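You operate a simulated robot arm through the tools that you are given. There is no shell and no other tool. Be economical: measure what you need, move in short steps, check, and stop when the job is done.

Carry out the task below with a simulated robot arm. There is one attempt and no reset: what you move stays moved.

## Task
Sift the lumpy flour into the green bowl.
Fine: lay the sieve on the bowl, tip all the flour in, shake it through; sieve and canister go back; spill nothing. Set down upright: canister with the blue lid.

Only the result counts: the job must be done as asked and must still hold three seconds after the hand-in. Knocking over, shifting, dropping, spilling or breaking anything else fails it. Lids that push on must go on centred and level and be pressed home; caps that screw on are set level and turned clockwise until they are tight.

## Robot
A 7-joint arm with a two-finger parallel gripper, fixed in place. Base frame: the origin is at the foot of the arm, x ahead of it, y to its left, z up. Readings come in m, rad, newtons and seconds.
With the tool pointing down near the work surface it reaches from about 0.26 to 0.68 m from the base axis. Its first joint turns from -1.152 to 1.152 rad. Payload 1.57 kg.
Tool frame: the origin (TCP) lies between the finger pads and is the grasp point; the fingertips stand 0.03 m ahead of it; z points along the fingers, y is the line along which they close. Largest opening 0.11 m; finger width 0.024, thickness 0.012; the body of the gripper, 0.048 by 0.112 m, starts 0.078 m behind the TCP.
Orientation is that of the tool frame in the base frame, as a unit quaternion [w, x, y, z]. With the fingers straight down and closing along the base's y, the tool's x points along the base's -x, its y along +y and its z along -z.

## Interface
- The arm moves only by the tool servo_tool. Its argument "targets" is one flat list of numbers, 7 for each row, row after row: the turn, a rotation vector about the base's x, y, z in rad, then the shift along the base's x, y, z in m, then the closure, from 0 (fully open) to 1 (shut). In form: [ax, ay, az, dx, dy, dz, gripper, ax, ay, az, dx, dy, dz, gripper, ...]. A call has 1 to 10 rows; each row shifts and turns the commanded pose from where the row before left it. Each row takes 0.2 s and may step no farther than 0.05 m and 0.15 rad from the row before; otherwise, or with a gripper value out of range, the whole call is refused. A pose out of reach is approached as far as the arm can. The call stops where the force on the tool passes 50 N (or 10 N more than at its start, if that is more) or the arm is blocked; 0.2 s more then pass. Each finger travels about 0.108 m/s and halts on what it meets, pressing with about 31 N; the grip force reading is that of the motor and also rises with nothing between the fingers. The clock runs only during rows and for 0.2 s after the last one: add rows that do not move to give the fingers time. The reply holds the time, the measured pose of the TCP, the force on the tool along the base axes, the opening and the grip force, in the units named above and with some noise, with the torque about the TCP (base axes, N m) and any sound that the robot's microphone picked up.
- Cameras (640 x 400 px; columns grow to the right, rows downward): "scene" is fixed at [0.1742, -0.3972, 1.4089]; the picture's right is [0.69, -0.72, 0.00], its down [-0.36, -0.34, -0.87] and it looks along [0.63, 0.60, -0.50] (base axes); focal length 249 px, centre (320, 200). "wrist" rides on the gripper at [0.07, 0.016, -0.141] in the tool frame; the picture's right is [-0.23, 0.97, 0.00], its down [-0.86, -0.20, -0.48] and it looks along [-0.47, -0.11, 0.88] (tool axes); focal length 222 px, centre (320, 200).
- capture(camera): a new picture of that camera. The clock stands still meanwhile.
- measure_at(camera, pixels): there is no depth. For up to 12 entries [column, row, z] of the newest picture of that camera ("zoom" is the newest enlarged one), the place [x, y] in the base frame at which the ray of that pixel passes the height z, good to about 0.002 m. The clock stands still meanwhile.
- zoom(camera, box): a new picture of the part [left, top, right, bottom] of that camera's present view, enlarged. The clock stands still meanwhile.
- sign_off(): hands the job in; it is judged then, once.

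Keep the steps short. Do not move on a guess: measure, check each grasp and each placing, and mend mistakes. In all there are 80 turns and 38 pictures (those below and enlarged ones count). Leave the gripper open and the arm clear of the work at the hand-in unless told otherwise, and finish with a single line.

The tools are called after "Emit:" as a command line: name --argument value ..., lists and objects as JSON in quotes. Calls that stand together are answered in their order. servo_tool: Moves the arm, as the interface text tells. Its arguments: {"type":"object","properties":{"targets":{"type":"array","items":{"type":"number"}}},"required":["targets"]} The other tools are called the same way: capture (camera) takes a picture; measure_at (camera, pixels) gives the place at which the rays of pixels pass given heights; zoom (camera, box) takes an enlarged picture of a part of a camera's view; sign_off () hands the job in.

At the start:

```text
t: 0.0
tcp_pos: [0.3612, 0.0089, 1.3237]
tcp_rot: [0.0, -0.001, 1.0, -0.001]
ft_force: [-0.5, -0.5, 0.4]
torque: [0.0, -0.01, 0.01]
finger_gap: 0.1101
grip_force: 0.1
```

scene: 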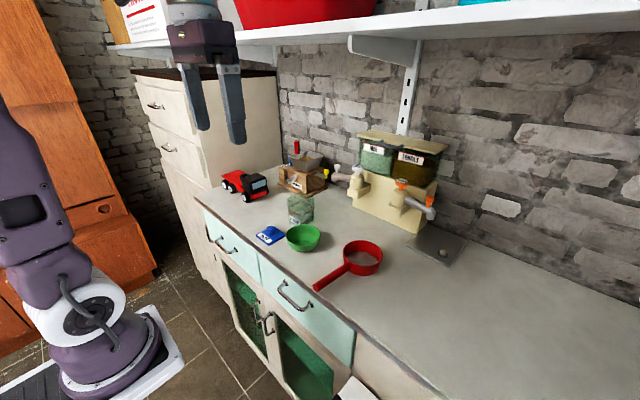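
wrist: 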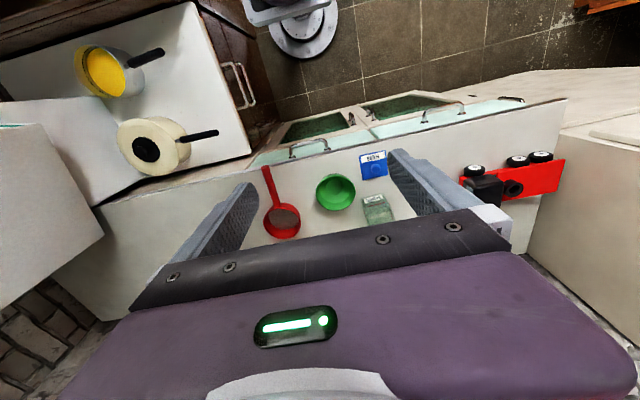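

I see the red sieve near (362,258), the green bowl at (303,237), the blue lid at (270,235) and a canister at (300,208). I'll zoom in on them first.

Emit:
zoom --camera "scene" --box '[220, 150, 460, 300]'

Emit:
zoom --camera "wrist" --box '[230, 130, 430, 255]'

```text
2.67 times, centred on (340, 225) of scene
```

zoom: 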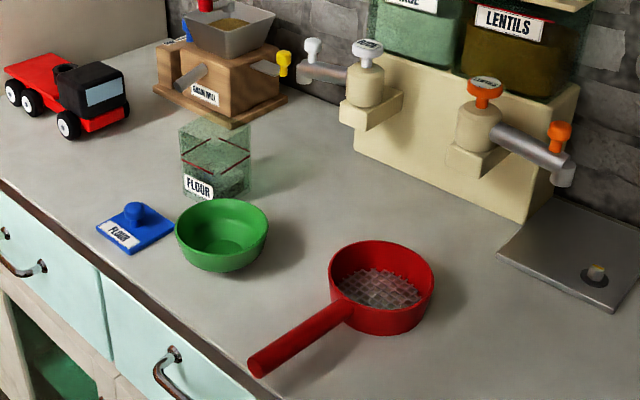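

```text
3.20 times, centred on (330, 192) of wrist
```

zoom: 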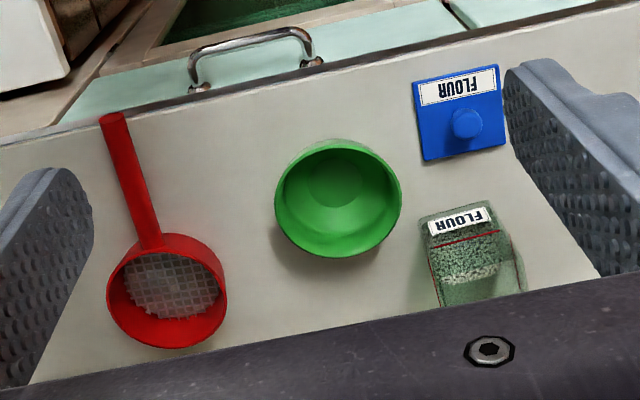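

I need the counter height. I'll triangulate the lid corner and the handle end using both cameras.

Emit:
measure_at --camera "scene" --pixels '[[267.5, 243.7, 0.7], [267.5, 243.7, 0.8], [267.5, 243.7, 0.9], [269, 227, 0.8], [269, 227, 0.9]]'

Emit:
measure_at --camera "wrist" --pixels '[[359.5, 155, 0.7], [359.5, 155, 0.8], [359.5, 155, 0.9], [386, 150, 0.8], [388, 175.6, 0.8], [362, 180, 0.8], [386, 150, 0.9], [388, 175.6, 0.9], [362, 180, 0.9]]'

```text
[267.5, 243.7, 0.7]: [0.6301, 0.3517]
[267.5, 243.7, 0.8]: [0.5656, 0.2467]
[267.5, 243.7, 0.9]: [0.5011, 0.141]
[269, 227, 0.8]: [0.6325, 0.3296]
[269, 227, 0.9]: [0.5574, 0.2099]
```

```text
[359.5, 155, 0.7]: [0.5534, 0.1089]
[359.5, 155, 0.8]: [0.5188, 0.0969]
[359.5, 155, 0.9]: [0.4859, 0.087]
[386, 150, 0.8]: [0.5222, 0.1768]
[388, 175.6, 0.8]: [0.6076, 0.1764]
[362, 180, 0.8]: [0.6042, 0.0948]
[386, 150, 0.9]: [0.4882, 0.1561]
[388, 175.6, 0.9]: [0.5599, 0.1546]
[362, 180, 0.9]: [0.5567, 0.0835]
```

Emit:
measure_at --camera "scene" --pixels '[[363.2, 254.2, 0.95], [363.2, 254.2, 1.0], [303.2, 235.5, 1.0], [303.2, 235.5, 1.05], [285.6, 233.5, 1.0], [320.9, 236, 1.0], [316.5, 288.5, 0.95], [316.5, 288.5, 1.0]]'

Emit:
measure_at --camera "wrist" --pixels '[[282.2, 220.6, 0.95], [282.2, 220.6, 1.0], [335.6, 192.2, 1.0], [335.6, 192.2, 1.05], [316, 191, 1.0], [355.3, 191, 1.0], [265.5, 167, 0.95], [265.5, 167, 1.0], [263.5, 221, 1.0], [301, 221, 1.0], [279, 207, 0.97]]'

```text
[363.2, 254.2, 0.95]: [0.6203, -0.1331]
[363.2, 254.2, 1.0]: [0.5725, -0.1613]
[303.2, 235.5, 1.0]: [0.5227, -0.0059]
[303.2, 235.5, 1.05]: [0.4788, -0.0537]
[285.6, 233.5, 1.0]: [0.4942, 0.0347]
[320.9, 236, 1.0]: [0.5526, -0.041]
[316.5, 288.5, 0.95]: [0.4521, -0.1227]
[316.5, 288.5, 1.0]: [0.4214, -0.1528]
```

```text
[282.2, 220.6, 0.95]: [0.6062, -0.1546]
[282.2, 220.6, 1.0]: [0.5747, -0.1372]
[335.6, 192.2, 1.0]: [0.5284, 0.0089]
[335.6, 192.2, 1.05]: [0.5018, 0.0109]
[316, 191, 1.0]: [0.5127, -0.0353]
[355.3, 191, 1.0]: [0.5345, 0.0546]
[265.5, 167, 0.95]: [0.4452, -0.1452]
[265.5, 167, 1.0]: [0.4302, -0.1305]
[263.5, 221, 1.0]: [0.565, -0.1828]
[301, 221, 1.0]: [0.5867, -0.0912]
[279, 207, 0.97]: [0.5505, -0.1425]
```

Counter is at about z 0.95, bowl near (0.53, 0.01) and sieve near (0.59, -0.147) with its handle along -x. I'll lower the hand a little for a closer wrist look.

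Emit:
servo_tool --targets '[0, 0, 0, 0.01, -0.015, -0.04, 0, 0, 0, 0, 0.01, -0.015, -0.04, 0, 0, 0, 0, 0.01, -0.015, -0.04, 0, 0, 0, 0, 0, 0, 0, 0]'

Emit:
capture --camera "wrist"

```text
t: 1.0
tcp_pos: [0.3903, -0.0356, 1.2047]
tcp_rot: [0.0, 0.0, 1.0, 0.0]
ft_force: [0.1, 0.2, -0.9]
torque: [0.01, 0.02, 0.0]
finger_gap: 0.1102
grip_force: 0.1
```

```text
33 pictures are left
```

wrist: 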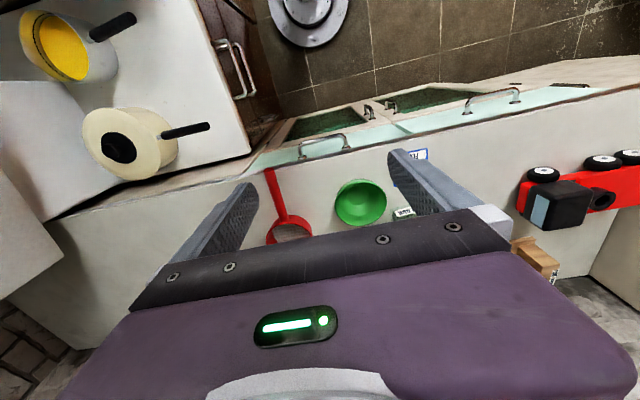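

The hand hides the counter's far part. I'll back up in x and go lower.

Emit:
servo_tool --targets '[0, 0, 0, -0.04, 0, 0, 0, 0, 0, 0, -0.04, 0, -0.02, 0, 0, 0, 0, -0.03, 0, -0.03, 0, 0, 0, 0, 0, 0, 0, 0]'

Emit:
zoom --camera "wrist" --box '[220, 110, 460, 260]'

```text
t: 2.0
tcp_pos: [0.2814, -0.036, 1.1535]
tcp_rot: [0.0, 0.0, 1.0, 0.001]
ft_force: [0.6, 0.2, 0.7]
torque: [0.02, 0.02, 0.03]
finger_gap: 0.11
grip_force: 0.0
```

```text
2.67 times, centred on (340, 185) of wrist
```

zoom: 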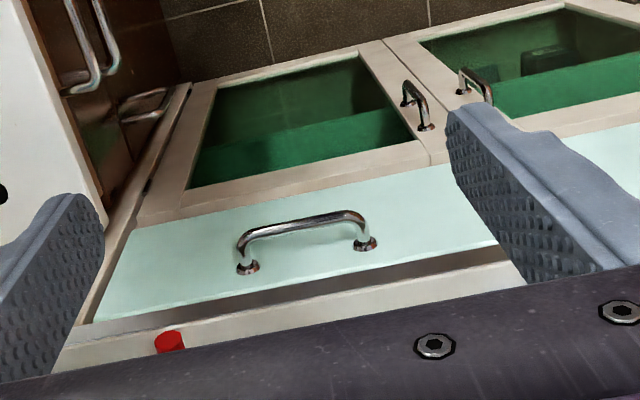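

Objects at larger x sit lower in the picture, so I need to be forward. I'll go to x≈0.50, z≈1.20.

Emit:
servo_tool --targets '[0, 0, 0, 0.04, 0, 0.02, 0, 0, 0, 0, 0.045, 0, 0.02, 0, 0, 0, 0, 0.045, -0.01, 0.01, 0, 0, 0, 0, 0.045, -0.01, 0, 0, 0, 0, 0, 0.045, 0, 0, 0, 0, 0, 0, 0, 0, 0, 0]'

Emit:
capture --camera "wrist"

```text
t: 3.4
tcp_pos: [0.5016, -0.0547, 1.2041]
tcp_rot: [0.0, 0.0, 1.0, -0.001]
ft_force: [-0.4, 0.4, 0.0]
torque: [0.01, 0.0, 0.01]
finger_gap: 0.1099
grip_force: 0.1
```

```text
31 pictures are left
```

wrist: 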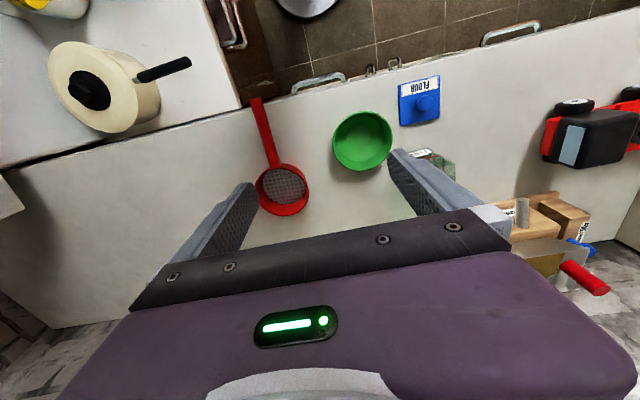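

Now I can see everything except the canister. I'll zoom in for exact edges.

Emit:
zoom --camera "wrist" --box '[235, 80, 459, 220]'

```text
2.86 times, centred on (347, 150) of wrist
```

zoom: 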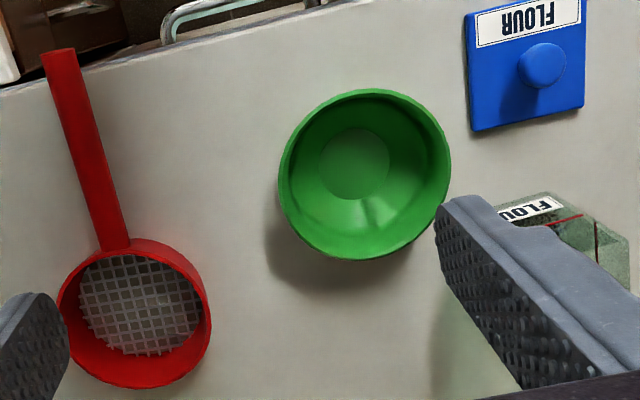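

Emit:
measure_at --camera "zoom" --pixels '[[279, 180, 1.0], [451, 170, 1.0], [370, 88, 1.0], [365, 261, 1.0], [57, 310, 0.98], [212, 315, 0.98], [130, 240, 0.98], [145, 389, 0.98], [43, 53, 0.97], [74, 47, 0.97], [100, 250, 0.97], [130, 244, 0.97]]'

Emit:
measure_at --camera "scene" --pixels '[[343.8, 254, 0.98], [383, 256, 0.98], [363, 239.8, 0.98], [363, 267, 0.98], [314, 286, 0.97], [319, 291.5, 0.97], [344, 263, 0.97], [352, 272, 0.97], [285.6, 234, 1.0], [320.9, 236, 1.0], [303, 224.5, 1.0], [303, 247, 1.0]]'

```text
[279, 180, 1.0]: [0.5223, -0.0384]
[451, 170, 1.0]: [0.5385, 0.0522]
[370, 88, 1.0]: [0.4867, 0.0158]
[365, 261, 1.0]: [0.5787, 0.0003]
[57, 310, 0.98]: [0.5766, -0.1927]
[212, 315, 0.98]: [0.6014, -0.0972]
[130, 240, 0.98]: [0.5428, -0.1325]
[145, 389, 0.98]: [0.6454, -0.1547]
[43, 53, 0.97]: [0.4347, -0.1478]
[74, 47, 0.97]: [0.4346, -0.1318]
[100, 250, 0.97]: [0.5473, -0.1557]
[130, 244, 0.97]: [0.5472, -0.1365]
```

```text
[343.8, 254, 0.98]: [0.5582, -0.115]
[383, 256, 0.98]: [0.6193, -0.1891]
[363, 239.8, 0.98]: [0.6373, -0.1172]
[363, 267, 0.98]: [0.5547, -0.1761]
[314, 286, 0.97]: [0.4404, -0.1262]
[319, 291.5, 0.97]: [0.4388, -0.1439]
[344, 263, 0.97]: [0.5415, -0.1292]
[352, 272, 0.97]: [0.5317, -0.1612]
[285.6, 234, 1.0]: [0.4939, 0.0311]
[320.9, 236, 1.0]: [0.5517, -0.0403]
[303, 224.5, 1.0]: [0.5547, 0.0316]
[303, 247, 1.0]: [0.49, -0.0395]
```

Bowl rim is about z 0.986, centre (0.536, 0.007), radius 0.047. The sieve centre is about (0.595, -0.145). I'll zoom the scene view for the canister details.

Emit:
zoom --camera "scene" --box '[256, 180, 336, 230]'

Emit:
zoom --camera "scene" --box '[304, 220, 400, 300]'

```text
8.00 times, centred on (296, 205) of scene
```

zoom: 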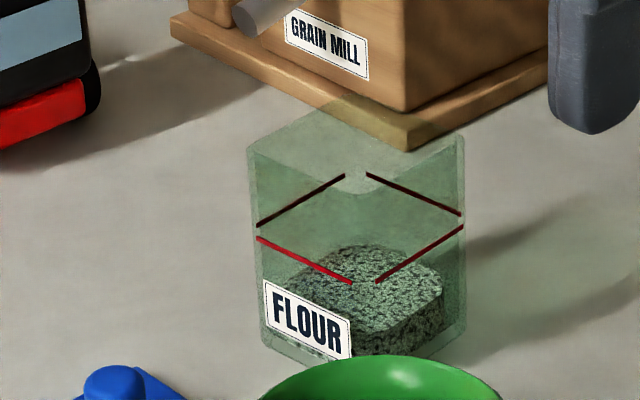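

```text
5.00 times, centred on (352, 260) of scene
```

zoom: 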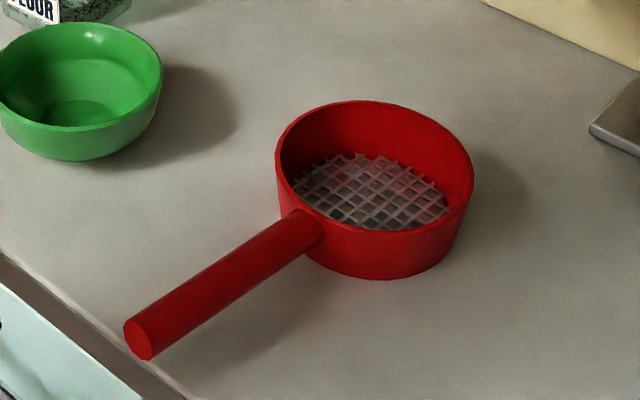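

Emit:
measure_at --camera "scene" --pixels '[[287.2, 198.4, 1.04], [313.9, 197.3, 1.04], [299.8, 204, 1.04], [299.8, 191.9, 1.04], [287.2, 198.4, 1.06], [313.9, 197.3, 1.06], [299.8, 204, 1.06], [299.8, 191.9, 1.06], [288.7, 223, 0.952], [314, 221.9, 0.952]]'

Emit:
measure_at --camera "scene" --pixels '[[329.4, 286, 0.97], [329.4, 286, 0.98], [334, 291.5, 0.96]]'

```text
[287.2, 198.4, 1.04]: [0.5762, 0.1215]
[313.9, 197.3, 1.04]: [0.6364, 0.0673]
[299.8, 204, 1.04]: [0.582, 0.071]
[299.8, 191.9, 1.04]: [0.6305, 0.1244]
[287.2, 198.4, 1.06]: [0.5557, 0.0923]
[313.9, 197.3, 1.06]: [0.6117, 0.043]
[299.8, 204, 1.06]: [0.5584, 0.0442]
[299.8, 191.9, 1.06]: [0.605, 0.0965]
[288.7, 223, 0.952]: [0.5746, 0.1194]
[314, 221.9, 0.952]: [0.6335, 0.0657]
```

```text
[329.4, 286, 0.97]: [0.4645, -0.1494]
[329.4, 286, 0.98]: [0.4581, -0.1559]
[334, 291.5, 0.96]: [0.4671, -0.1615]
```

The canister is about 0.057 m square, centre (0.605, 0.095), top z≈1.04, with flour in the lower third. Sieve first: I'll go above the handle at (0.475, -0.142).

Emit:
servo_tool --targets '[0, 0, -0.05, -0.009, -0.029, -0.03, 0, 0, 0, 0, -0.009, -0.029, -0.04, 0, 0, 0, 0, -0.009, -0.029, -0.04, 0, 0, 0, 0, 0, 0, -0.04, 0, 0, 0, 0, 0, 0, 0, 0]'

Emit:
capture --camera "wrist"

```text
refused: row 2 steps farther than a row can; nothing moved
```

```text
27 pictures are left
```

wrist: 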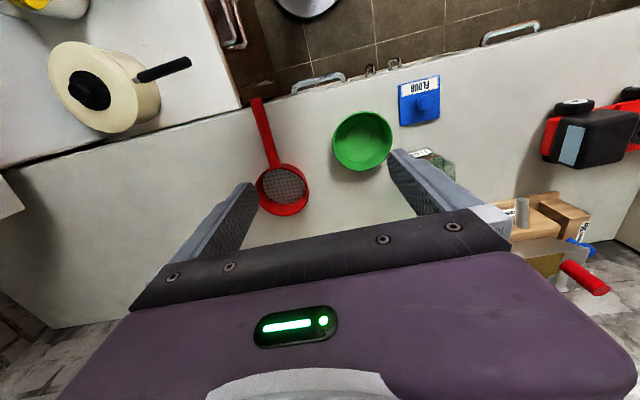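

A row was too long, so I'll split it up.

Emit:
servo_tool --targets '[0, 0, -0.05, -0.009, -0.029, -0.03, 0, 0, 0, 0, -0.009, -0.029, -0.03, 0, 0, 0, 0, -0.009, -0.029, -0.03, 0, 0, 0, 0, 0, 0, -0.04, 0, 0, 0, 0, 0, 0, 0, 0]'

Emit:
capture --camera "wrist"

```text
t: 4.6
tcp_pos: [0.4729, -0.1421, 1.0726]
tcp_rot: [0.0, 0.024, 1.0, 0.0]
ft_force: [-0.5, 0.2, 0.1]
torque: [0.0, 0.0, -0.01]
finger_gap: 0.1102
grip_force: 0.1
```

```text
26 pictures are left
```

wrist: 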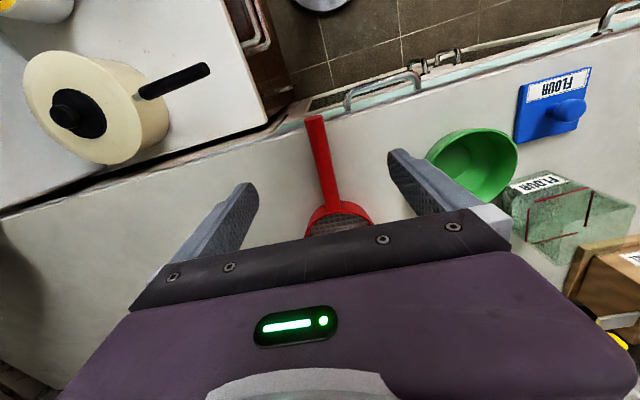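

Emit:
measure_at --camera "wrist" --pixels '[[305, 120, 0.969], [325, 118, 0.969], [321, 200, 0.969], [340, 197, 0.969], [314, 160, 0.969], [332, 158, 0.969]]'

```text
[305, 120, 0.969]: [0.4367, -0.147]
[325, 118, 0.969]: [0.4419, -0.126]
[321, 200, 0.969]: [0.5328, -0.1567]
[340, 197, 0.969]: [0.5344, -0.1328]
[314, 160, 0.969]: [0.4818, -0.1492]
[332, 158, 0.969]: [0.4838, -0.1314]
```

The handle line runs from (0.439,-0.137) to (0.534,-0.145). I'll add a little yaw, descend to z≈0.985 and close.

Emit:
servo_tool --targets '[0, 0, -0.03, 0.002, 0.0025, -0.04, 0, 0, 0, 0, 0, 0, -0.03, 0, 0, 0, 0, 0, 0, -0.0175, 0, 0, 0, 0, 0, 0, 0, 0.3, 0, 0, 0, 0, 0, 0, 0.6, 0, 0, 0, 0, 0, 0, 1, 0, 0, 0, 0, 0, 0, 1, 0, 0, 0, 0, 0, 0, 1]'

```text
t: 6.4
tcp_pos: [0.476, -0.1415, 0.9859]
tcp_rot: [0.0, 0.04, 0.999, 0.0]
ft_force: [-0.6, -0.5, -0.2]
torque: [0.01, 0.15, 0.03]
finger_gap: 0.0181
grip_force: 30.7
```

Gripped (gap 0.018). I'll lift 0.05 m and look.

Emit:
servo_tool --targets '[0, 0, 0, 0, 0, 0.01, 1, 0, 0, 0, 0, 0, 0.03, 1, 0, 0, 0, 0, 0, 0.03, 1, 0, 0, 0, 0, 0, 0, 1]'

Emit:
capture --camera "wrist"

Emit:
zoom --camera "scene" --box '[260, 180, 420, 300]'

```text
t: 7.4
tcp_pos: [0.4773, -0.1418, 1.0581]
tcp_rot: [0.0, 0.04, 0.999, 0.0]
ft_force: [-1.1, -0.6, -1.2]
torque: [0.03, 0.16, 0.0]
finger_gap: 0.0181
grip_force: 30.7
```

```text
25 pictures are left
```

wrist: 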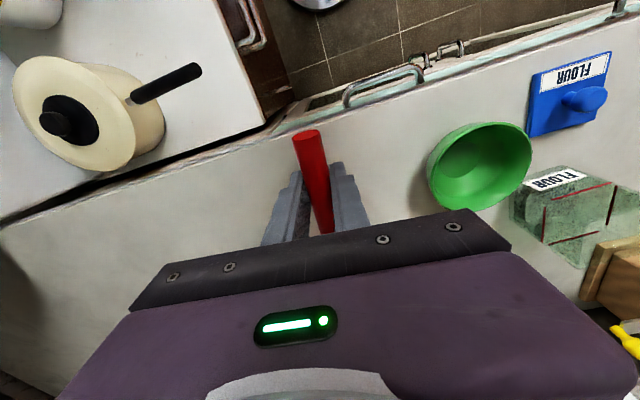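

```text
3.33 times, centred on (340, 240) of scene
```

zoom: 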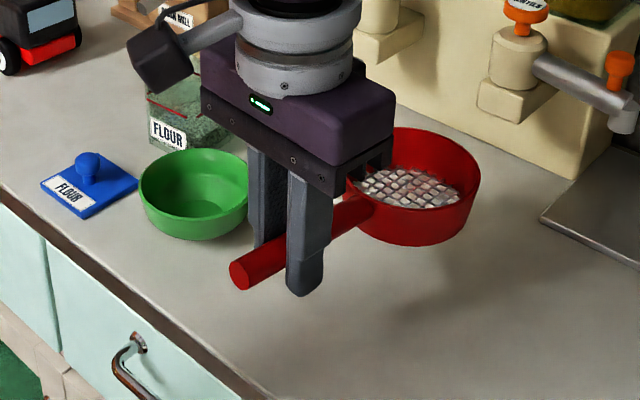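

Sieve is level. I'll carry it over the bowl, with TCP to about (0.418, 0.0145).

Emit:
servo_tool --targets '[0, 0, 0, -0.0148, 0.039, 0, 1, 0, 0, 0, -0.0148, 0.039, 0, 1, 0, 0, 0, -0.0148, 0.039, 0, 1, 0, 0, 0, -0.0148, 0.039, 0, 1, 0, 0, 0, 0, 0, 0, 1, 0, 0, 0, 0, 0, 0, 1]'

Emit:
zoom --camera "scene" --box '[240, 170, 360, 270]'

```text
t: 8.8
tcp_pos: [0.4178, 0.0163, 1.0596]
tcp_rot: [0.0, 0.04, 0.999, -0.001]
ft_force: [0.3, -0.1, -1.3]
torque: [0.0, 0.14, 0.03]
finger_gap: 0.0178
grip_force: 30.7
```

```text
4.00 times, centred on (300, 220) of scene
```

zoom: 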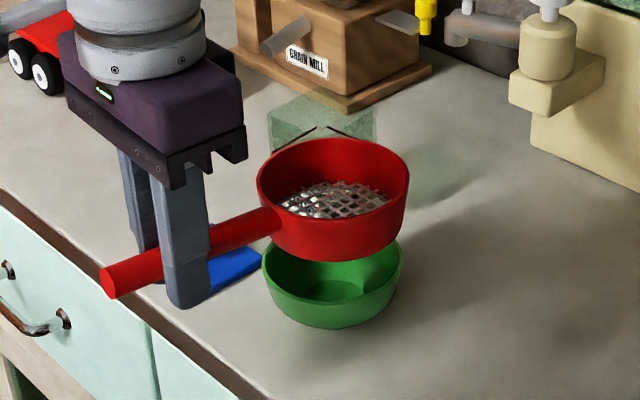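

Emit:
measure_at --camera "zoom" --pixels '[[257, 186, 1.049], [409, 186, 1.049], [262, 268, 0.986], [404, 262, 0.986], [335, 138, 1.049], [333, 262, 1.022], [333, 300, 0.986]]'

```text
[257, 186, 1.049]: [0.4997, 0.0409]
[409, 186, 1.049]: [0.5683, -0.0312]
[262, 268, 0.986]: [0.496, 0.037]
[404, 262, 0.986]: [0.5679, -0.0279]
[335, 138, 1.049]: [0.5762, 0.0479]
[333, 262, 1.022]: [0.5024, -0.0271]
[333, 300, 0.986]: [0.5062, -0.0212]
```

Well aligned (both centres about (0.533, 0.005)). Lowering gently.

Emit:
servo_tool --targets '[0, 0, 0, 0, 0, -0.02, 1, 0, 0, 0, 0, 0, -0.01, 1, 0, 0, 0, 0, 0, -0.003, 1, 0, 0, 0, 0, 0, 0, 1]'

Emit:
zoom --camera "scene" --box '[260, 180, 356, 260]'

```text
t: 9.8
tcp_pos: [0.4158, 0.0157, 1.0254]
tcp_rot: [0.001, 0.04, 0.999, 0.0]
ft_force: [-4.9, 0.5, 12.6]
torque: [-0.01, -0.84, 0.05]
finger_gap: 0.0179
grip_force: 31.6
```

```text
5.00 times, centred on (308, 220) of scene
```

zoom: 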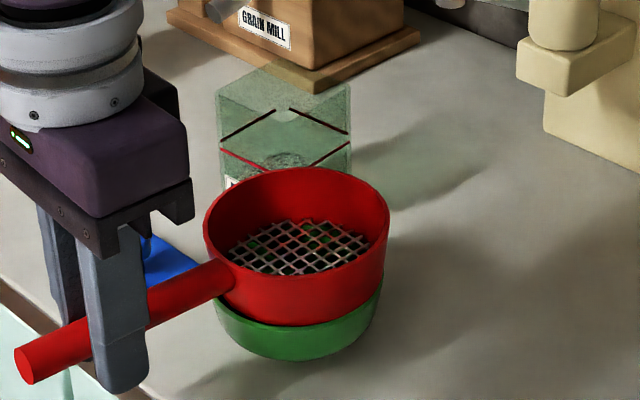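

Contact felt (12.6 N) and the sieve sits centred on the rim. I'll ease up 2 mm, then open slowly.

Emit:
servo_tool --targets '[0, 0, 0, 0, 0, 0.002, 1, 0, 0, 0, 0, 0, 0, 1, 0, 0, 0, 0, 0, 0, 0.8, 0, 0, 0, 0, 0, 0, 0.6, 0, 0, 0, 0, 0, 0, 0.4, 0, 0, 0, 0, 0, 0, 0.4]'

Emit:
zoom --camera "scene" --box '[260, 180, 356, 260]'

```text
t: 11.2
tcp_pos: [0.4175, 0.0145, 1.0273]
tcp_rot: [0.0, 0.04, 0.999, 0.0]
ft_force: [0.1, 0.0, -0.3]
torque: [0.0, 0.0, 0.01]
finger_gap: 0.0662
grip_force: 0.0
```

```text
5.00 times, centred on (308, 220) of scene
```

zoom: 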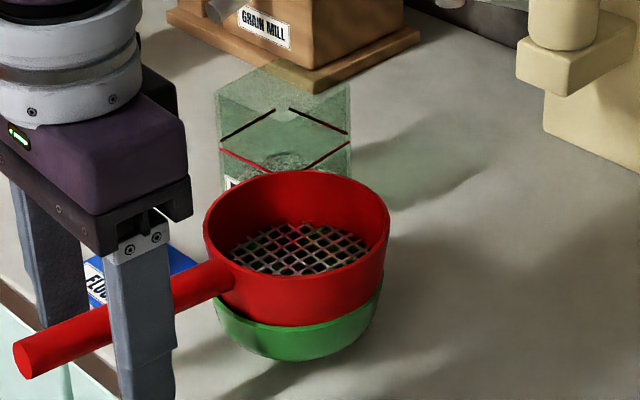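

Sieve rests flat and stable on its own. Before the canister I'll check how close the grain mill is, and raise the hand straight up.

Emit:
measure_at --camera "zoom" --pixels '[[318, 95, 0.95], [318, 84, 0.965], [420, 42, 0.95], [203, 230, 1.016], [389, 228, 1.016], [296, 171, 1.016]]'

Emit:
servo_tool --targets '[0, 0, 0, 0, 0, 0.03, 0.4, 0, 0, 0, 0, 0, 0.045, 0.4, 0, 0, 0, 0, 0, 0.045, 0.4, 0, 0, 0, 0, 0, 0.045, 0.2, 0, 0, 0, 0, 0, 0, 0]'

```text
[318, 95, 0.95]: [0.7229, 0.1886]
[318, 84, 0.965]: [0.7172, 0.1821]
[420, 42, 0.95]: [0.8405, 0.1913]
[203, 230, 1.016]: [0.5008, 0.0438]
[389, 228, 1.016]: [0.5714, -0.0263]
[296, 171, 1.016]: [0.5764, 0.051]
```

```text
t: 12.4
tcp_pos: [0.418, 0.0151, 1.1921]
tcp_rot: [0.0, 0.04, 0.999, 0.001]
ft_force: [0.1, -0.5, 0.0]
torque: [0.0, -0.01, 0.0]
finger_gap: 0.1097
grip_force: 0.0
```

The mill is well clear (x≥0.72, y≥0.18). I'll yaw the hand 90° in the air so the jaws close along x, and dry-run the pouring orientation with the hand empty and high.

Emit:
servo_tool --targets '[0, 0, 0.15, 0.012, -0.004, 0.005, 0, 0, 0, 0.15, 0.012, -0.004, 0.005, 0, 0, 0, 0.15, 0.012, -0.004, 0.005, 0, 0, 0, 0.15, 0.012, -0.004, 0.005, 0, 0, 0, 0.15, 0.012, -0.004, 0.005, 0, 0, 0, 0.15, 0.012, -0.004, 0.005, 0, 0, 0, 0.15, 0.012, -0.004, 0.005, 0, 0, 0, 0.15, 0.012, -0.004, 0.005, 0, 0, 0, 0.15, 0.012, -0.004, 0.005, 0, 0, 0, 0.15, 0.012, -0.004, 0.005, 0]'

Emit:
servo_tool --targets '[0, 0, 0.1408, 0, 0, 0, 0, 0, 0, 0, 0, 0, 0, 0]'

Emit:
servo_tool --targets '[-0.15, 0, 0, 0, 0, 0, 0, -0.15, 0, 0, 0, 0, 0, 0, -0.15, 0, 0, 0, 0, 0, 0, -0.15, 0, 0, 0, 0, 0, 0, -0.15, 0, 0, 0, 0, 0, 0, -0.15, 0, 0, 0, 0, 0, 0, -0.15, 0, 0, 0, 0, 0, 0, -0.15, 0, 0, 0, 0, 0, 0, -0.15, 0, 0, 0, 0, 0, 0, 0, 0, 0, 0, 0, 0, 0]'

```text
t: 14.6
tcp_pos: [0.5375, -0.0241, 1.2418]
tcp_rot: [0.0, -0.653, 0.758, 0.0]
ft_force: [0.5, -1.1, 0.8]
torque: [0.03, 0.0, -0.02]
finger_gap: 0.1099
grip_force: 0.0
```

```text
t: 15.2
tcp_pos: [0.5358, -0.0253, 1.2403]
tcp_rot: [0.0, -0.704, 0.71, 0.0]
ft_force: [-0.1, 0.2, 0.6]
torque: [0.01, 0.01, -0.01]
finger_gap: 0.11
grip_force: 0.1
```

```text
t: 17.4
tcp_pos: [0.5352, -0.0248, 1.2419]
tcp_rot: [-0.44, -0.549, 0.555, -0.445]
ft_force: [-0.1, -0.6, 0.9]
torque: [0.02, -0.01, 0.0]
finger_gap: 0.1097
grip_force: 0.1
```

Orientation reachable. I'll test 0.6 rad farther at this height and look.

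Emit:
servo_tool --targets '[-0.15, 0, 0, 0, 0, 0, 0, -0.15, 0, 0, 0, 0, 0, 0, -0.15, 0, 0, 0, 0, 0, 0, -0.15, 0, 0, 0, 0, 0, 0, 0, 0, 0, 0, 0, 0, 0]'

Emit:
capture --camera "scene"

```text
t: 18.6
tcp_pos: [0.5356, -0.0256, 1.2406]
tcp_rot: [0.583, 0.394, -0.399, 0.589]
ft_force: [-0.5, 0.3, 0.3]
torque: [-0.02, 0.03, 0.03]
finger_gap: 0.1098
grip_force: 0.0
```

```text
20 pictures are left
```

scene: 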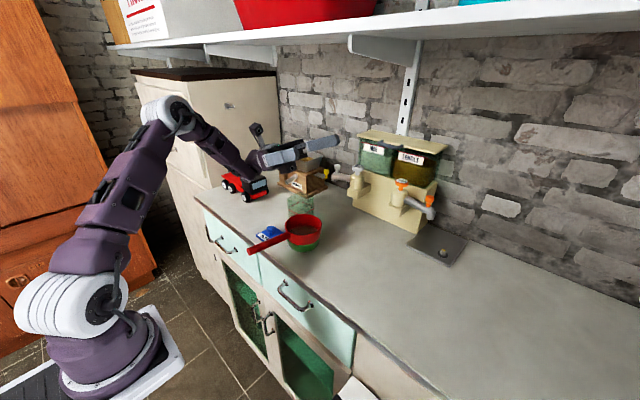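

Feasible and clear. Now I'll rotate back and tilt to the grasp pitch (+0.70 rad about x), staying high.

Emit:
servo_tool --targets '[0.15, 0, 0, 0, 0, 0, 0, 0.15, 0, 0, 0, 0, 0, 0, 0.15, 0, 0, 0, 0, 0, 0, 0.15, 0, 0, 0, 0, 0, 0, 0.15, 0, 0, 0, 0, 0, 0, 0.15, 0, 0, 0, 0, 0, 0, 0.15, 0, 0, 0, 0, 0, 0, 0.15, 0, 0, 0, 0, 0, 0, 0.15, 0, 0, 0, 0, 0, 0, 0.15, 0, 0, 0, 0, 0, 0]'

Emit:
servo_tool --targets '[0.15, 0, 0, 0.01, 0, 0, 0, 0.15, 0, 0, 0.01, 0, 0, 0, 0.15, 0, 0, 0.01, 0, 0, 0, 0.15, 0, 0, 0.01, 0, 0, 0, 0.15, 0, 0, 0.01, 0, 0, 0, 0.15, 0, 0, 0.01, 0.01, 0, 0, 0.15, 0, 0, 0.009, 0.01, 0, 0, 0.1, 0, 0, 0, 0.01, 0, 0, 0, 0, 0, 0, 0, 0, 0]'

Emit:
capture --camera "wrist"

```text
t: 20.8
tcp_pos: [0.5355, -0.0247, 1.2411]
tcp_rot: [-0.156, -0.686, 0.693, -0.158]
ft_force: [-0.2, 0.0, 0.5]
torque: [0.01, 0.0, 0.01]
finger_gap: 0.11
grip_force: 0.0
```

```text
t: 23.0
tcp_pos: [0.5403, 0.0687, 1.2718]
tcp_rot: [-0.127, 0.754, -0.632, -0.124]
ft_force: [0.2, 0.3, -0.9]
torque: [0.01, 0.01, -0.02]
finger_gap: 0.1098
grip_force: 0.1
out of reach, approached as far as the arm can: row 4, 5, 6, 7
stopped in row 9: the arm was blocked; the commanded pose is now the measured one
```

```text
19 pictures are left
```

wrist: 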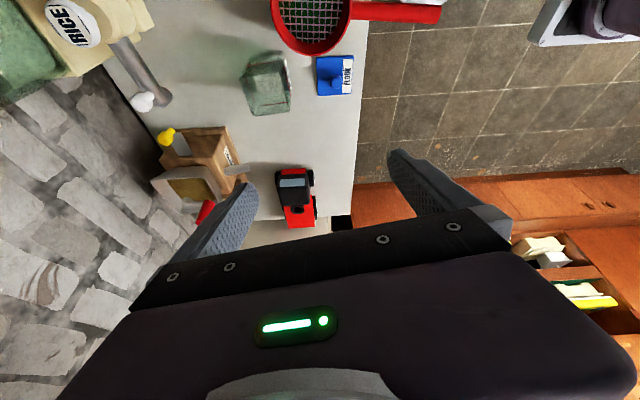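

The steeper pitch is out of reach here; the hand stopped at about 0.355 rad pitch with some stray yaw. That smaller pitch still leaves room for the flour to fall clear of the palm. I'll move above the canister and straighten the yaw.

Emit:
servo_tool --targets '[-0.05, 0, 0, 0.016, -0.005, -0.03, 0, 0, 0, -0.06, 0.016, -0.005, -0.03, 0, 0, 0, -0.06, 0.016, -0.005, -0.03, 0, 0, 0, -0.047, 0.016, -0.004, -0.03, 0, 0, 0.0345, 0, 0, 0, -0.02, 0, 0, 0, 0, 0, 0, 0, 0]'

```text
t: 23.8
tcp_pos: [0.5783, 0.0577, 1.2647]
tcp_rot: [-0.161, 0.728, -0.666, -0.032]
ft_force: [-0.9, 0.7, -0.4]
torque: [-0.04, -0.01, 0.0]
finger_gap: 0.1101
grip_force: 0.1
stopped in row 3: the arm was blocked; the commanded pose is now the measured one
```

The arm is blocked near a limit. I'll straighten to vertical while drawing back a bit, then look.

Emit:
servo_tool --targets '[-0.0913, 0.061, -0.0293, -0.01, -0.01, 0, 0, -0.0913, 0.061, -0.0293, -0.01, -0.01, 0, 0, -0.0913, 0.061, -0.0293, 0, 0, 0, 0, 0, 0, 0, 0, 0, 0, 0]'

Emit:
capture --camera "scene"

```text
t: 24.4
tcp_pos: [0.5583, 0.0289, 1.266]
tcp_rot: [-0.063, 0.714, -0.697, -0.014]
ft_force: [-60.9, -6.6, -35.6]
torque: [1.01, -10.47, 0.03]
finger_gap: 0.1098
grip_force: 0.1
stopped in row 2: the force on the tool passed its limit at 182 N (the readings are from after the stop); the commanded pose is now the measured one
```

```text
18 pictures are left
```

scene: 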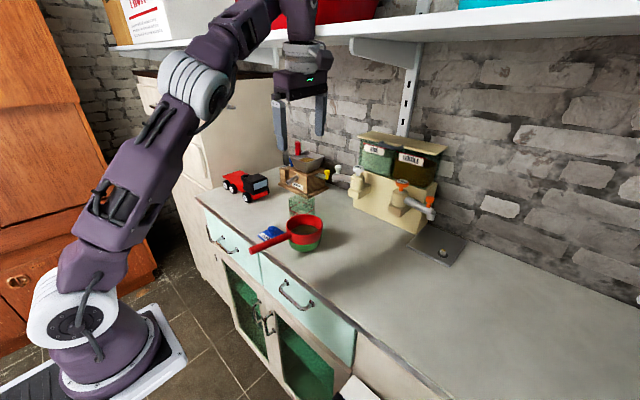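

The wrist has hit the shelf edge, so height is the problem rather than the pitch. I'll back off down and toward the robot.

Emit:
servo_tool --targets '[0, 0, 0, -0.015, 0, -0.01, 0, 0, 0, 0, -0.015, 0, -0.02, 0, 0, 0, 0, -0.01, 0, -0.03, 0, 0, 0, 0, 0, 0, -0.03, 0, 0, 0, 0, 0, 0, 0, 0]'

Emit:
zoom --camera "scene" --box '[90, 0, 410, 200]'

```text
t: 24.6
tcp_pos: [0.5565, 0.0278, 1.2684]
tcp_rot: [-0.059, 0.717, -0.695, -0.016]
ft_force: [-169.7, -29.1, -86.6]
torque: [5.14, -29.16, -0.15]
finger_gap: 0.11
grip_force: 0.0
stopped in row 1: the force on the tool passed its limit at 194 N (the readings are from after the stop); the commanded pose is now the measured one
```

```text
2.00 times, centred on (250, 100) of scene
```

zoom: 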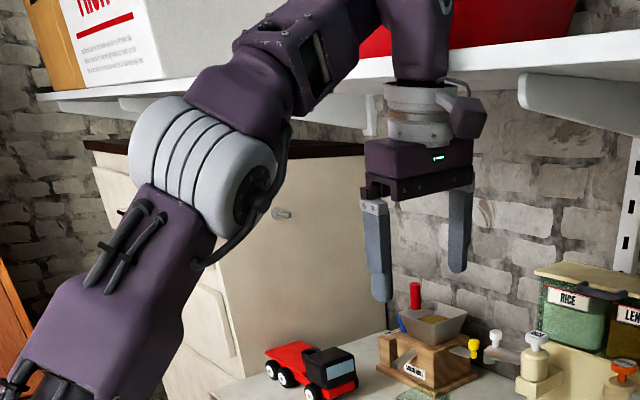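

Contact is about 0.17 m above the TCP (flange against the shelf's lower edge), pushing back and down. I'll try straight down.

Emit:
servo_tool --targets '[0, 0, 0, 0, 0, -0.03, 0, 0, 0, 0, 0, 0, -0.03, 0]'

```text
t: 25.2
tcp_pos: [0.5607, 0.0303, 1.2044]
tcp_rot: [-0.06, 0.713, -0.699, -0.015]
ft_force: [-0.1, 1.0, 3.7]
torque: [-0.18, 0.08, 0.03]
finger_gap: 0.11
grip_force: 0.1
```

Free again. Now staying below z 1.2: I'll go to the pre-grasp near (0.605, 0.033, 1.115), level the jaw axis and pitch about x.

Emit:
servo_tool --targets '[0, 0, 0, 0, 0, -0.045, 0, -0.03, 0.032, -0.01, 0.01, 0, -0.03, 0, 0.04, 0.032, -0.01, 0.01, 0, -0.015, 0, 0.1, 0, 0, 0.012, 0, 0, 0, 0.1, 0, 0, 0.012, 0.003, 0, 0, 0.1, 0, 0, 0, 0, 0, 0, 0, 0, 0, 0, 0, 0, 0]'

Emit:
zoom --camera "scene" --box '[100, 0, 420, 260]'

```text
t: 26.8
tcp_pos: [0.6077, 0.0336, 1.1139]
tcp_rot: [-0.149, 0.693, -0.69, -0.145]
ft_force: [-0.5, -0.3, -0.2]
torque: [0.0, 0.0, -0.03]
finger_gap: 0.11
grip_force: 0.1
```

```text
1.54 times, centred on (260, 130) of scene
```

zoom: 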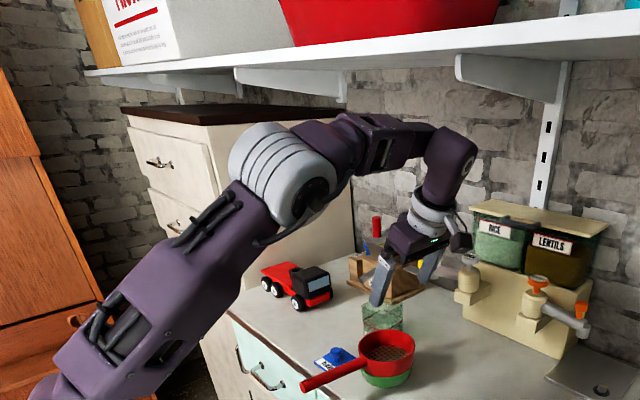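

Pitch 0.42 rad reached, arm under the shelf. I'll check the canister against the jaws from the wrist.

Emit:
capture --camera "wrist"

```text
15 pictures are left
```

wrist: 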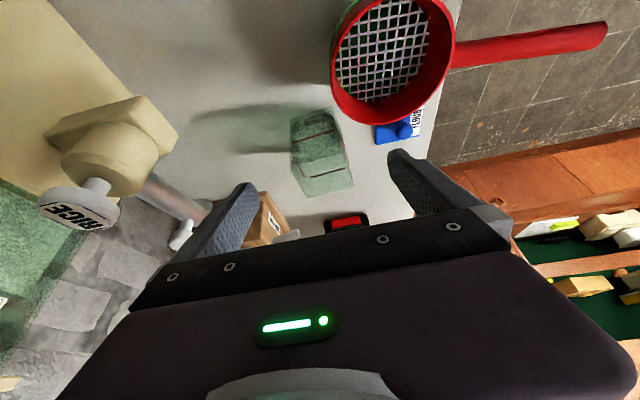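

Emit:
measure_at --camera "wrist" --pixels '[[290, 120, 0.952], [328, 108, 0.952], [304, 196, 1.04], [353, 185, 1.04], [290, 155, 1.04], [342, 150, 1.04], [295, 142, 1.04], [336, 130, 1.04]]'

Emit:
zoom --camera "wrist" --box '[270, 95, 370, 205]'

```text
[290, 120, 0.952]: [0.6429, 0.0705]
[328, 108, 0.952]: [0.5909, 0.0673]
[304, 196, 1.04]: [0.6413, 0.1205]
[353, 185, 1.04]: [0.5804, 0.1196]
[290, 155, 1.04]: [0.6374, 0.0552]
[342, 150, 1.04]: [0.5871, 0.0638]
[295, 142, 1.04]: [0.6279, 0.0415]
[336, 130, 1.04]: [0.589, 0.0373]
```

```text
3.64 times, centred on (320, 150) of wrist
```

zoom: 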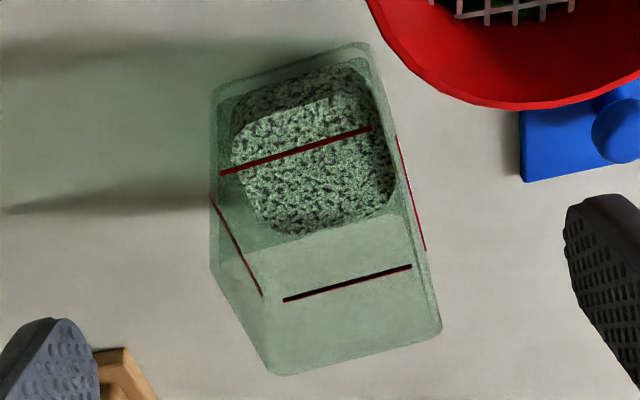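

Canister centre (0.608, 0.095), which matches the TCP x. I'll move in toward the grasp at z≈1.00.

Emit:
servo_tool --targets '[0, 0, 0, 0, 0.021, -0.036, 0, 0, 0, 0, 0, 0.021, -0.036, 0, 0, 0, 0, 0, 0.019, -0.036, 0, 0, 0, 0, 0, 0, -0.004, 0, 0, 0, 0, 0, 0, 0, 0]'

Emit:
zoom --camera "scene" --box '[250, 160, 362, 250]'

```text
t: 28.0
tcp_pos: [0.6098, 0.0954, 1.0016]
tcp_rot: [-0.15, 0.692, -0.691, -0.145]
ft_force: [1.0, -0.6, 0.0]
torque: [-0.02, 0.05, -0.02]
finger_gap: 0.1098
grip_force: 0.0
```

```text
4.44 times, centred on (306, 205) of scene
```

zoom: 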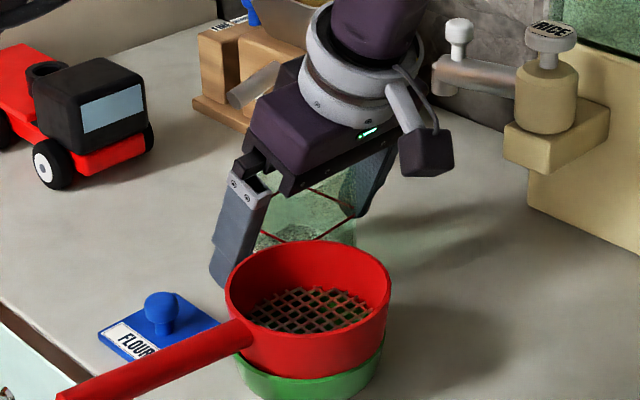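

Clear all around. Closing on the canister.

Emit:
servo_tool --targets '[0, 0, 0, 0, 0, 0, 0.2, 0, 0, 0, 0, 0, 0, 0.4, 0, 0, 0, 0, 0, 0, 0.6, 0, 0, 0, 0, 0, 0, 0.8, 0, 0, 0, 0, 0, 0, 1, 0, 0, 0, 0, 0, 0, 1]'

```text
t: 29.4
tcp_pos: [0.6095, 0.0946, 1.0013]
tcp_rot: [-0.149, 0.692, -0.691, -0.144]
ft_force: [-1.4, -0.3, 1.5]
torque: [-0.03, 0.23, 0.03]
finger_gap: 0.0619
grip_force: 30.2
```

Gripped (gap 0.062). I'll lift straight up 0.12 m.

Emit:
servo_tool --targets '[0, 0, 0, 0, 0, 0.01, 1, 0, 0, 0, 0, 0, 0.03, 1, 0, 0, 0, 0, 0, 0.04, 1, 0, 0, 0, 0, 0, 0.03, 1, 0, 0, 0, 0, 0, 0, 1]'

Emit:
servo_tool --targets '[0, 0, 0, -0.018, -0.038, 0, 1, 0, 0, 0, -0.018, -0.038, 0, 1, 0, 0, 0, -0.018, -0.038, 0, 1, 0, 0, 0, -0.0185, -0.041, 0, 1, 0, 0, 0, 0, 0, 0, 1, 0, 0, 0, 0, 0, 0, 1]'

Emit:
zoom --camera "scene" --box '[220, 130, 380, 260]'

```text
t: 30.6
tcp_pos: [0.6092, 0.0925, 1.1117]
tcp_rot: [-0.149, 0.693, -0.69, -0.145]
ft_force: [0.3, -0.2, -3.7]
torque: [-0.05, 0.01, 0.02]
finger_gap: 0.0619
grip_force: 30.9
```

```text
t: 32.0
tcp_pos: [0.5394, -0.0616, 1.1116]
tcp_rot: [-0.149, 0.693, -0.691, -0.145]
ft_force: [1.0, 0.4, -4.0]
torque: [-0.01, -0.02, 0.02]
finger_gap: 0.0618
grip_force: 31.2
```

```text
3.08 times, centred on (300, 195) of scene
```

zoom: 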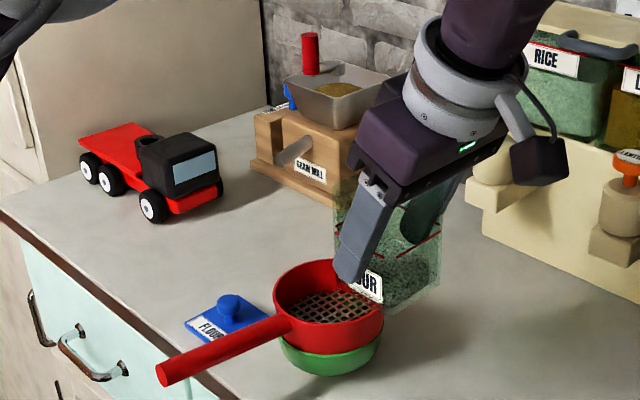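

Canister is held level beside the sieve. I'll tilt to 60° first (no flow expected yet).

Emit:
servo_tool --targets '[-0.15, 0, 0, -0.002, 0, -0.004, 1, -0.15, 0, 0, 0, 0, -0.004, 1, -0.15, 0, 0, 0, 0, 0, 1, -0.15, 0, 0, 0, 0, 0, 1, -0.15, 0, 0, 0, 0, 0, 1, -0.15, 0, 0, 0, 0, 0, 1, -0.15, 0, 0, 0, 0, 0, 1, 0, 0, 0, 0, 0, 0, 1]'

Emit:
zoom --camera "scene" --box '[230, 150, 380, 260]'

```text
t: 33.8
tcp_pos: [0.5341, -0.0602, 1.1049]
tcp_rot: [0.219, 0.674, -0.67, 0.222]
ft_force: [0.0, -0.1, -3.9]
torque: [0.03, 0.01, 0.02]
finger_gap: 0.0619
grip_force: 31.7
```

```text
3.64 times, centred on (305, 205) of scene
```

zoom: 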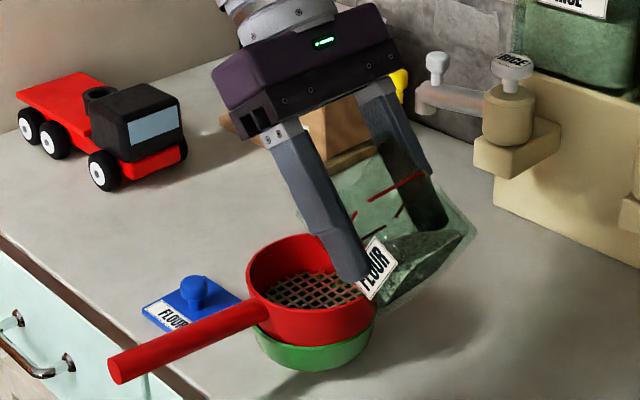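

Flour is sliding but still inside. Slowly on to about 90°, keeping the lip over the sieve's near part.

Emit:
servo_tool --targets '[-0.1, 0, 0, 0, 0.002, -0.002, 1, -0.1, 0, 0, 0, 0.002, -0.002, 1, -0.1, 0, 0, 0, 0.002, -0.002, 1, -0.1, 0, 0, 0, 0.002, -0.002, 1, -0.1, 0, 0, 0, 0.002, -0.002, 1, 0, 0, 0, 0, 0, 0, 1, 0, 0, 0, 0, 0, 0, 1]'

Emit:
zoom --camera "scene" --box '[230, 150, 380, 260]'

```text
t: 35.4
tcp_pos: [0.5342, -0.0513, 1.094]
tcp_rot: [0.379, 0.599, -0.594, 0.38]
ft_force: [0.4, -0.2, -3.7]
torque: [0.09, -0.03, 0.02]
finger_gap: 0.062
grip_force: 30.9
```

```text
3.64 times, centred on (305, 205) of scene
```

zoom: 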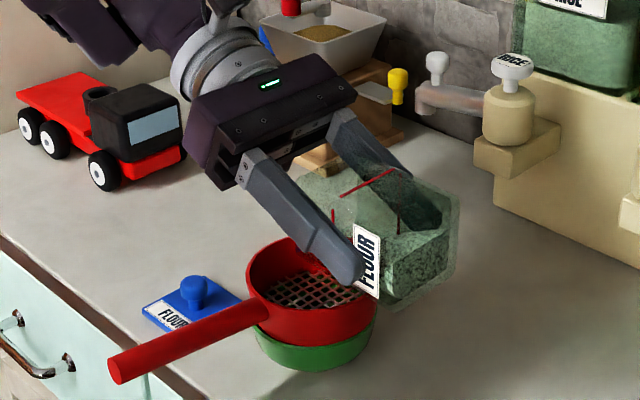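

Still inside at 90°. Continuing to about 115° slowly, watching the weight.

Emit:
servo_tool --targets '[-0.08, 0, 0, 0, 0.003, 0.001, 1, -0.08, 0, 0, 0, 0.003, 0.001, 1, -0.08, 0, 0, 0, 0.003, 0.001, 1, 0, 0, 0, 0, 0, 0, 1, -0.08, 0, 0, 0, 0.003, 0.001, 1, -0.08, 0, 0, 0, 0.003, 0.001, 1, 0, 0, 0, 0, 0, 0, 1, 0, 0, 0, 0, 0, 0, 1]'

Emit:
zoom --camera "scene" --box '[230, 150, 380, 260]'

```text
t: 37.2
tcp_pos: [0.5345, -0.0341, 1.1001]
tcp_rot: [0.489, 0.512, -0.508, 0.49]
ft_force: [0.0, 0.7, -3.6]
torque: [0.1, -0.02, 0.01]
finger_gap: 0.0619
grip_force: 31.2
```

```text
3.64 times, centred on (305, 205) of scene
```

zoom: 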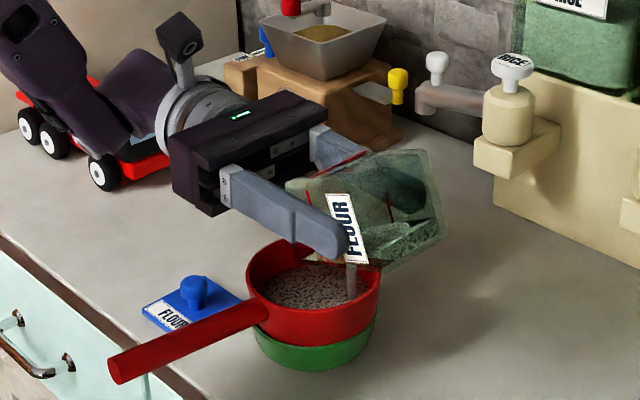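

Flour is streaming neatly into the sieve. I'll hold here and let it run.

Emit:
servo_tool --targets '[0, 0, 0, 0, 0, 0, 1, 0, 0, 0, 0, 0, 0, 1, 0, 0, 0, 0, 0, 0, 1, 0, 0, 0, 0, 0, 0, 1, 0, 0, 0, 0, 0, 0, 1, 0, 0, 0, 0, 0, 0, 1, 0, 0, 0, 0, 0, 0, 1, 0, 0, 0, 0, 0, 0, 1, 0, 0, 0, 0, 0, 0, 1, 0, 0, 0, 0, 0, 0, 1]'

Emit:
servo_tool --targets '[-0.08, 0, 0, 0, 0.004, 0.001, 1, 0, 0, 0, 0, 0, 0, 1, -0.08, 0, 0, 0, 0.004, 0.001, 1, 0, 0, 0, 0, 0, 0, 1, 0, 0, 0, 0, 0, 0, 1, 0, 0, 0, 0, 0, 0, 1, 0, 0, 0, 0, 0, 0, 1]'

Emit:
zoom --camera "scene" --box '[200, 150, 380, 260]'

```text
t: 39.4
tcp_pos: [0.5353, -0.0352, 1.0999]
tcp_rot: [0.489, 0.513, -0.507, 0.491]
ft_force: [-0.1, 0.0, -4.2]
torque: [0.04, -0.01, -0.01]
finger_gap: 0.0619
grip_force: 31.7
```

```text
t: 41.0
tcp_pos: [0.5344, -0.0288, 1.1021]
tcp_rot: [0.529, 0.471, -0.467, 0.529]
ft_force: [-0.4, 0.8, -2.8]
torque: [0.04, 0.02, 0.0]
finger_gap: 0.062
grip_force: 30.7
```

```text
3.56 times, centred on (290, 205) of scene
```

zoom: 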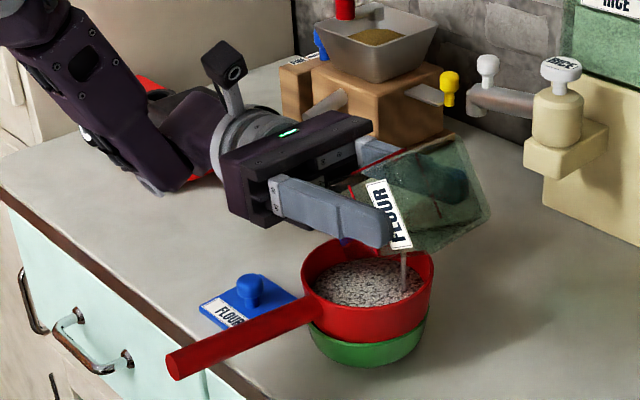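

Still streaming; little is left. The wrist is getting low near the truck, so I'll hold for the flow and then raise as I tilt a bit further.

Emit:
servo_tool --targets '[0, 0, 0, 0, 0, 0, 1, 0, 0, 0, 0, 0, 0, 1, 0, 0, 0, 0, 0, 0, 1, 0, 0, 0, 0, 0, 0, 1, 0, 0, 0, 0, 0, 0, 1, 0, 0, 0, 0, 0, 0, 1, 0, 0, 0, 0, 0, 0, 1, 0, 0, 0, 0, 0, 0, 1, 0, 0, 0, 0, 0, 0, 1, 0, 0, 0, 0, 0, 0, 1]'

Emit:
servo_tool --targets '[-0.06, 0, 0, 0, 0.004, 0.006, 1, 0, 0, 0, 0, 0, 0, 1, -0.06, 0, 0, 0, 0.004, 0.006, 1, 0, 0, 0, 0, 0, 0, 1, -0.06, 0, 0, 0, 0.004, 0.006, 1, 0, 0, 0, 0, 0, 0, 1, 0, 0, 0, 0, 0, 0, 1, 0, 0, 0, 0, 0, 0, 1]'

Emit:
zoom --camera "scene" --box '[200, 150, 380, 260]'

```text
t: 43.2
tcp_pos: [0.5338, -0.0279, 1.1007]
tcp_rot: [0.528, 0.472, -0.467, 0.53]
ft_force: [-0.1, -0.6, -3.8]
torque: [0.06, 0.04, 0.0]
finger_gap: 0.0618
grip_force: 30.9
```

```text
t: 45.0
tcp_pos: [0.5335, -0.0165, 1.1194]
tcp_rot: [0.57, 0.421, -0.417, 0.569]
ft_force: [-0.9, -0.1, -3.1]
torque: [0.06, 0.0, 0.03]
finger_gap: 0.0617
grip_force: 31.0
```

```text
3.56 times, centred on (290, 205) of scene
```

zoom: 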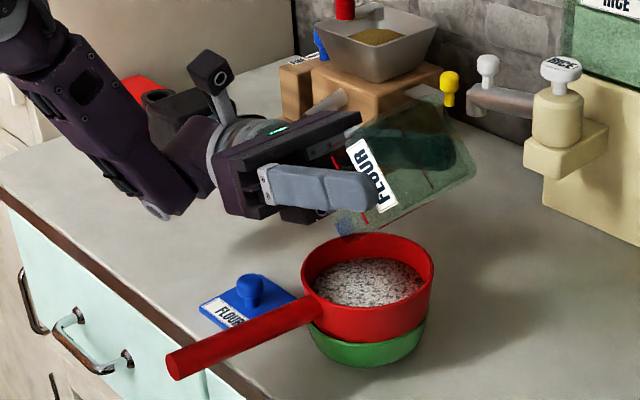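

No stream now. One close zoom to confirm that the canister is empty.

Emit:
zoom --camera "scene" --box '[280, 170, 344, 250]'

```text
5.00 times, centred on (312, 210) of scene
```

zoom: 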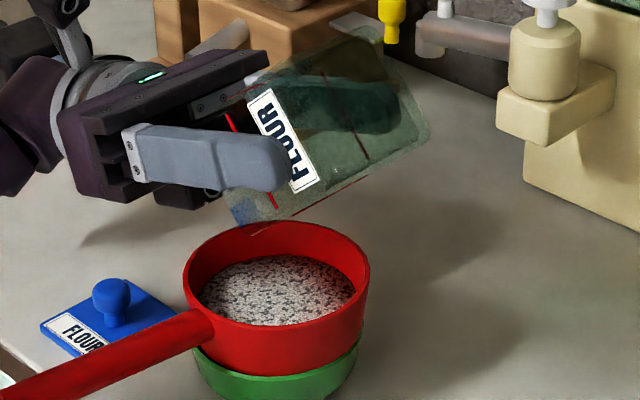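

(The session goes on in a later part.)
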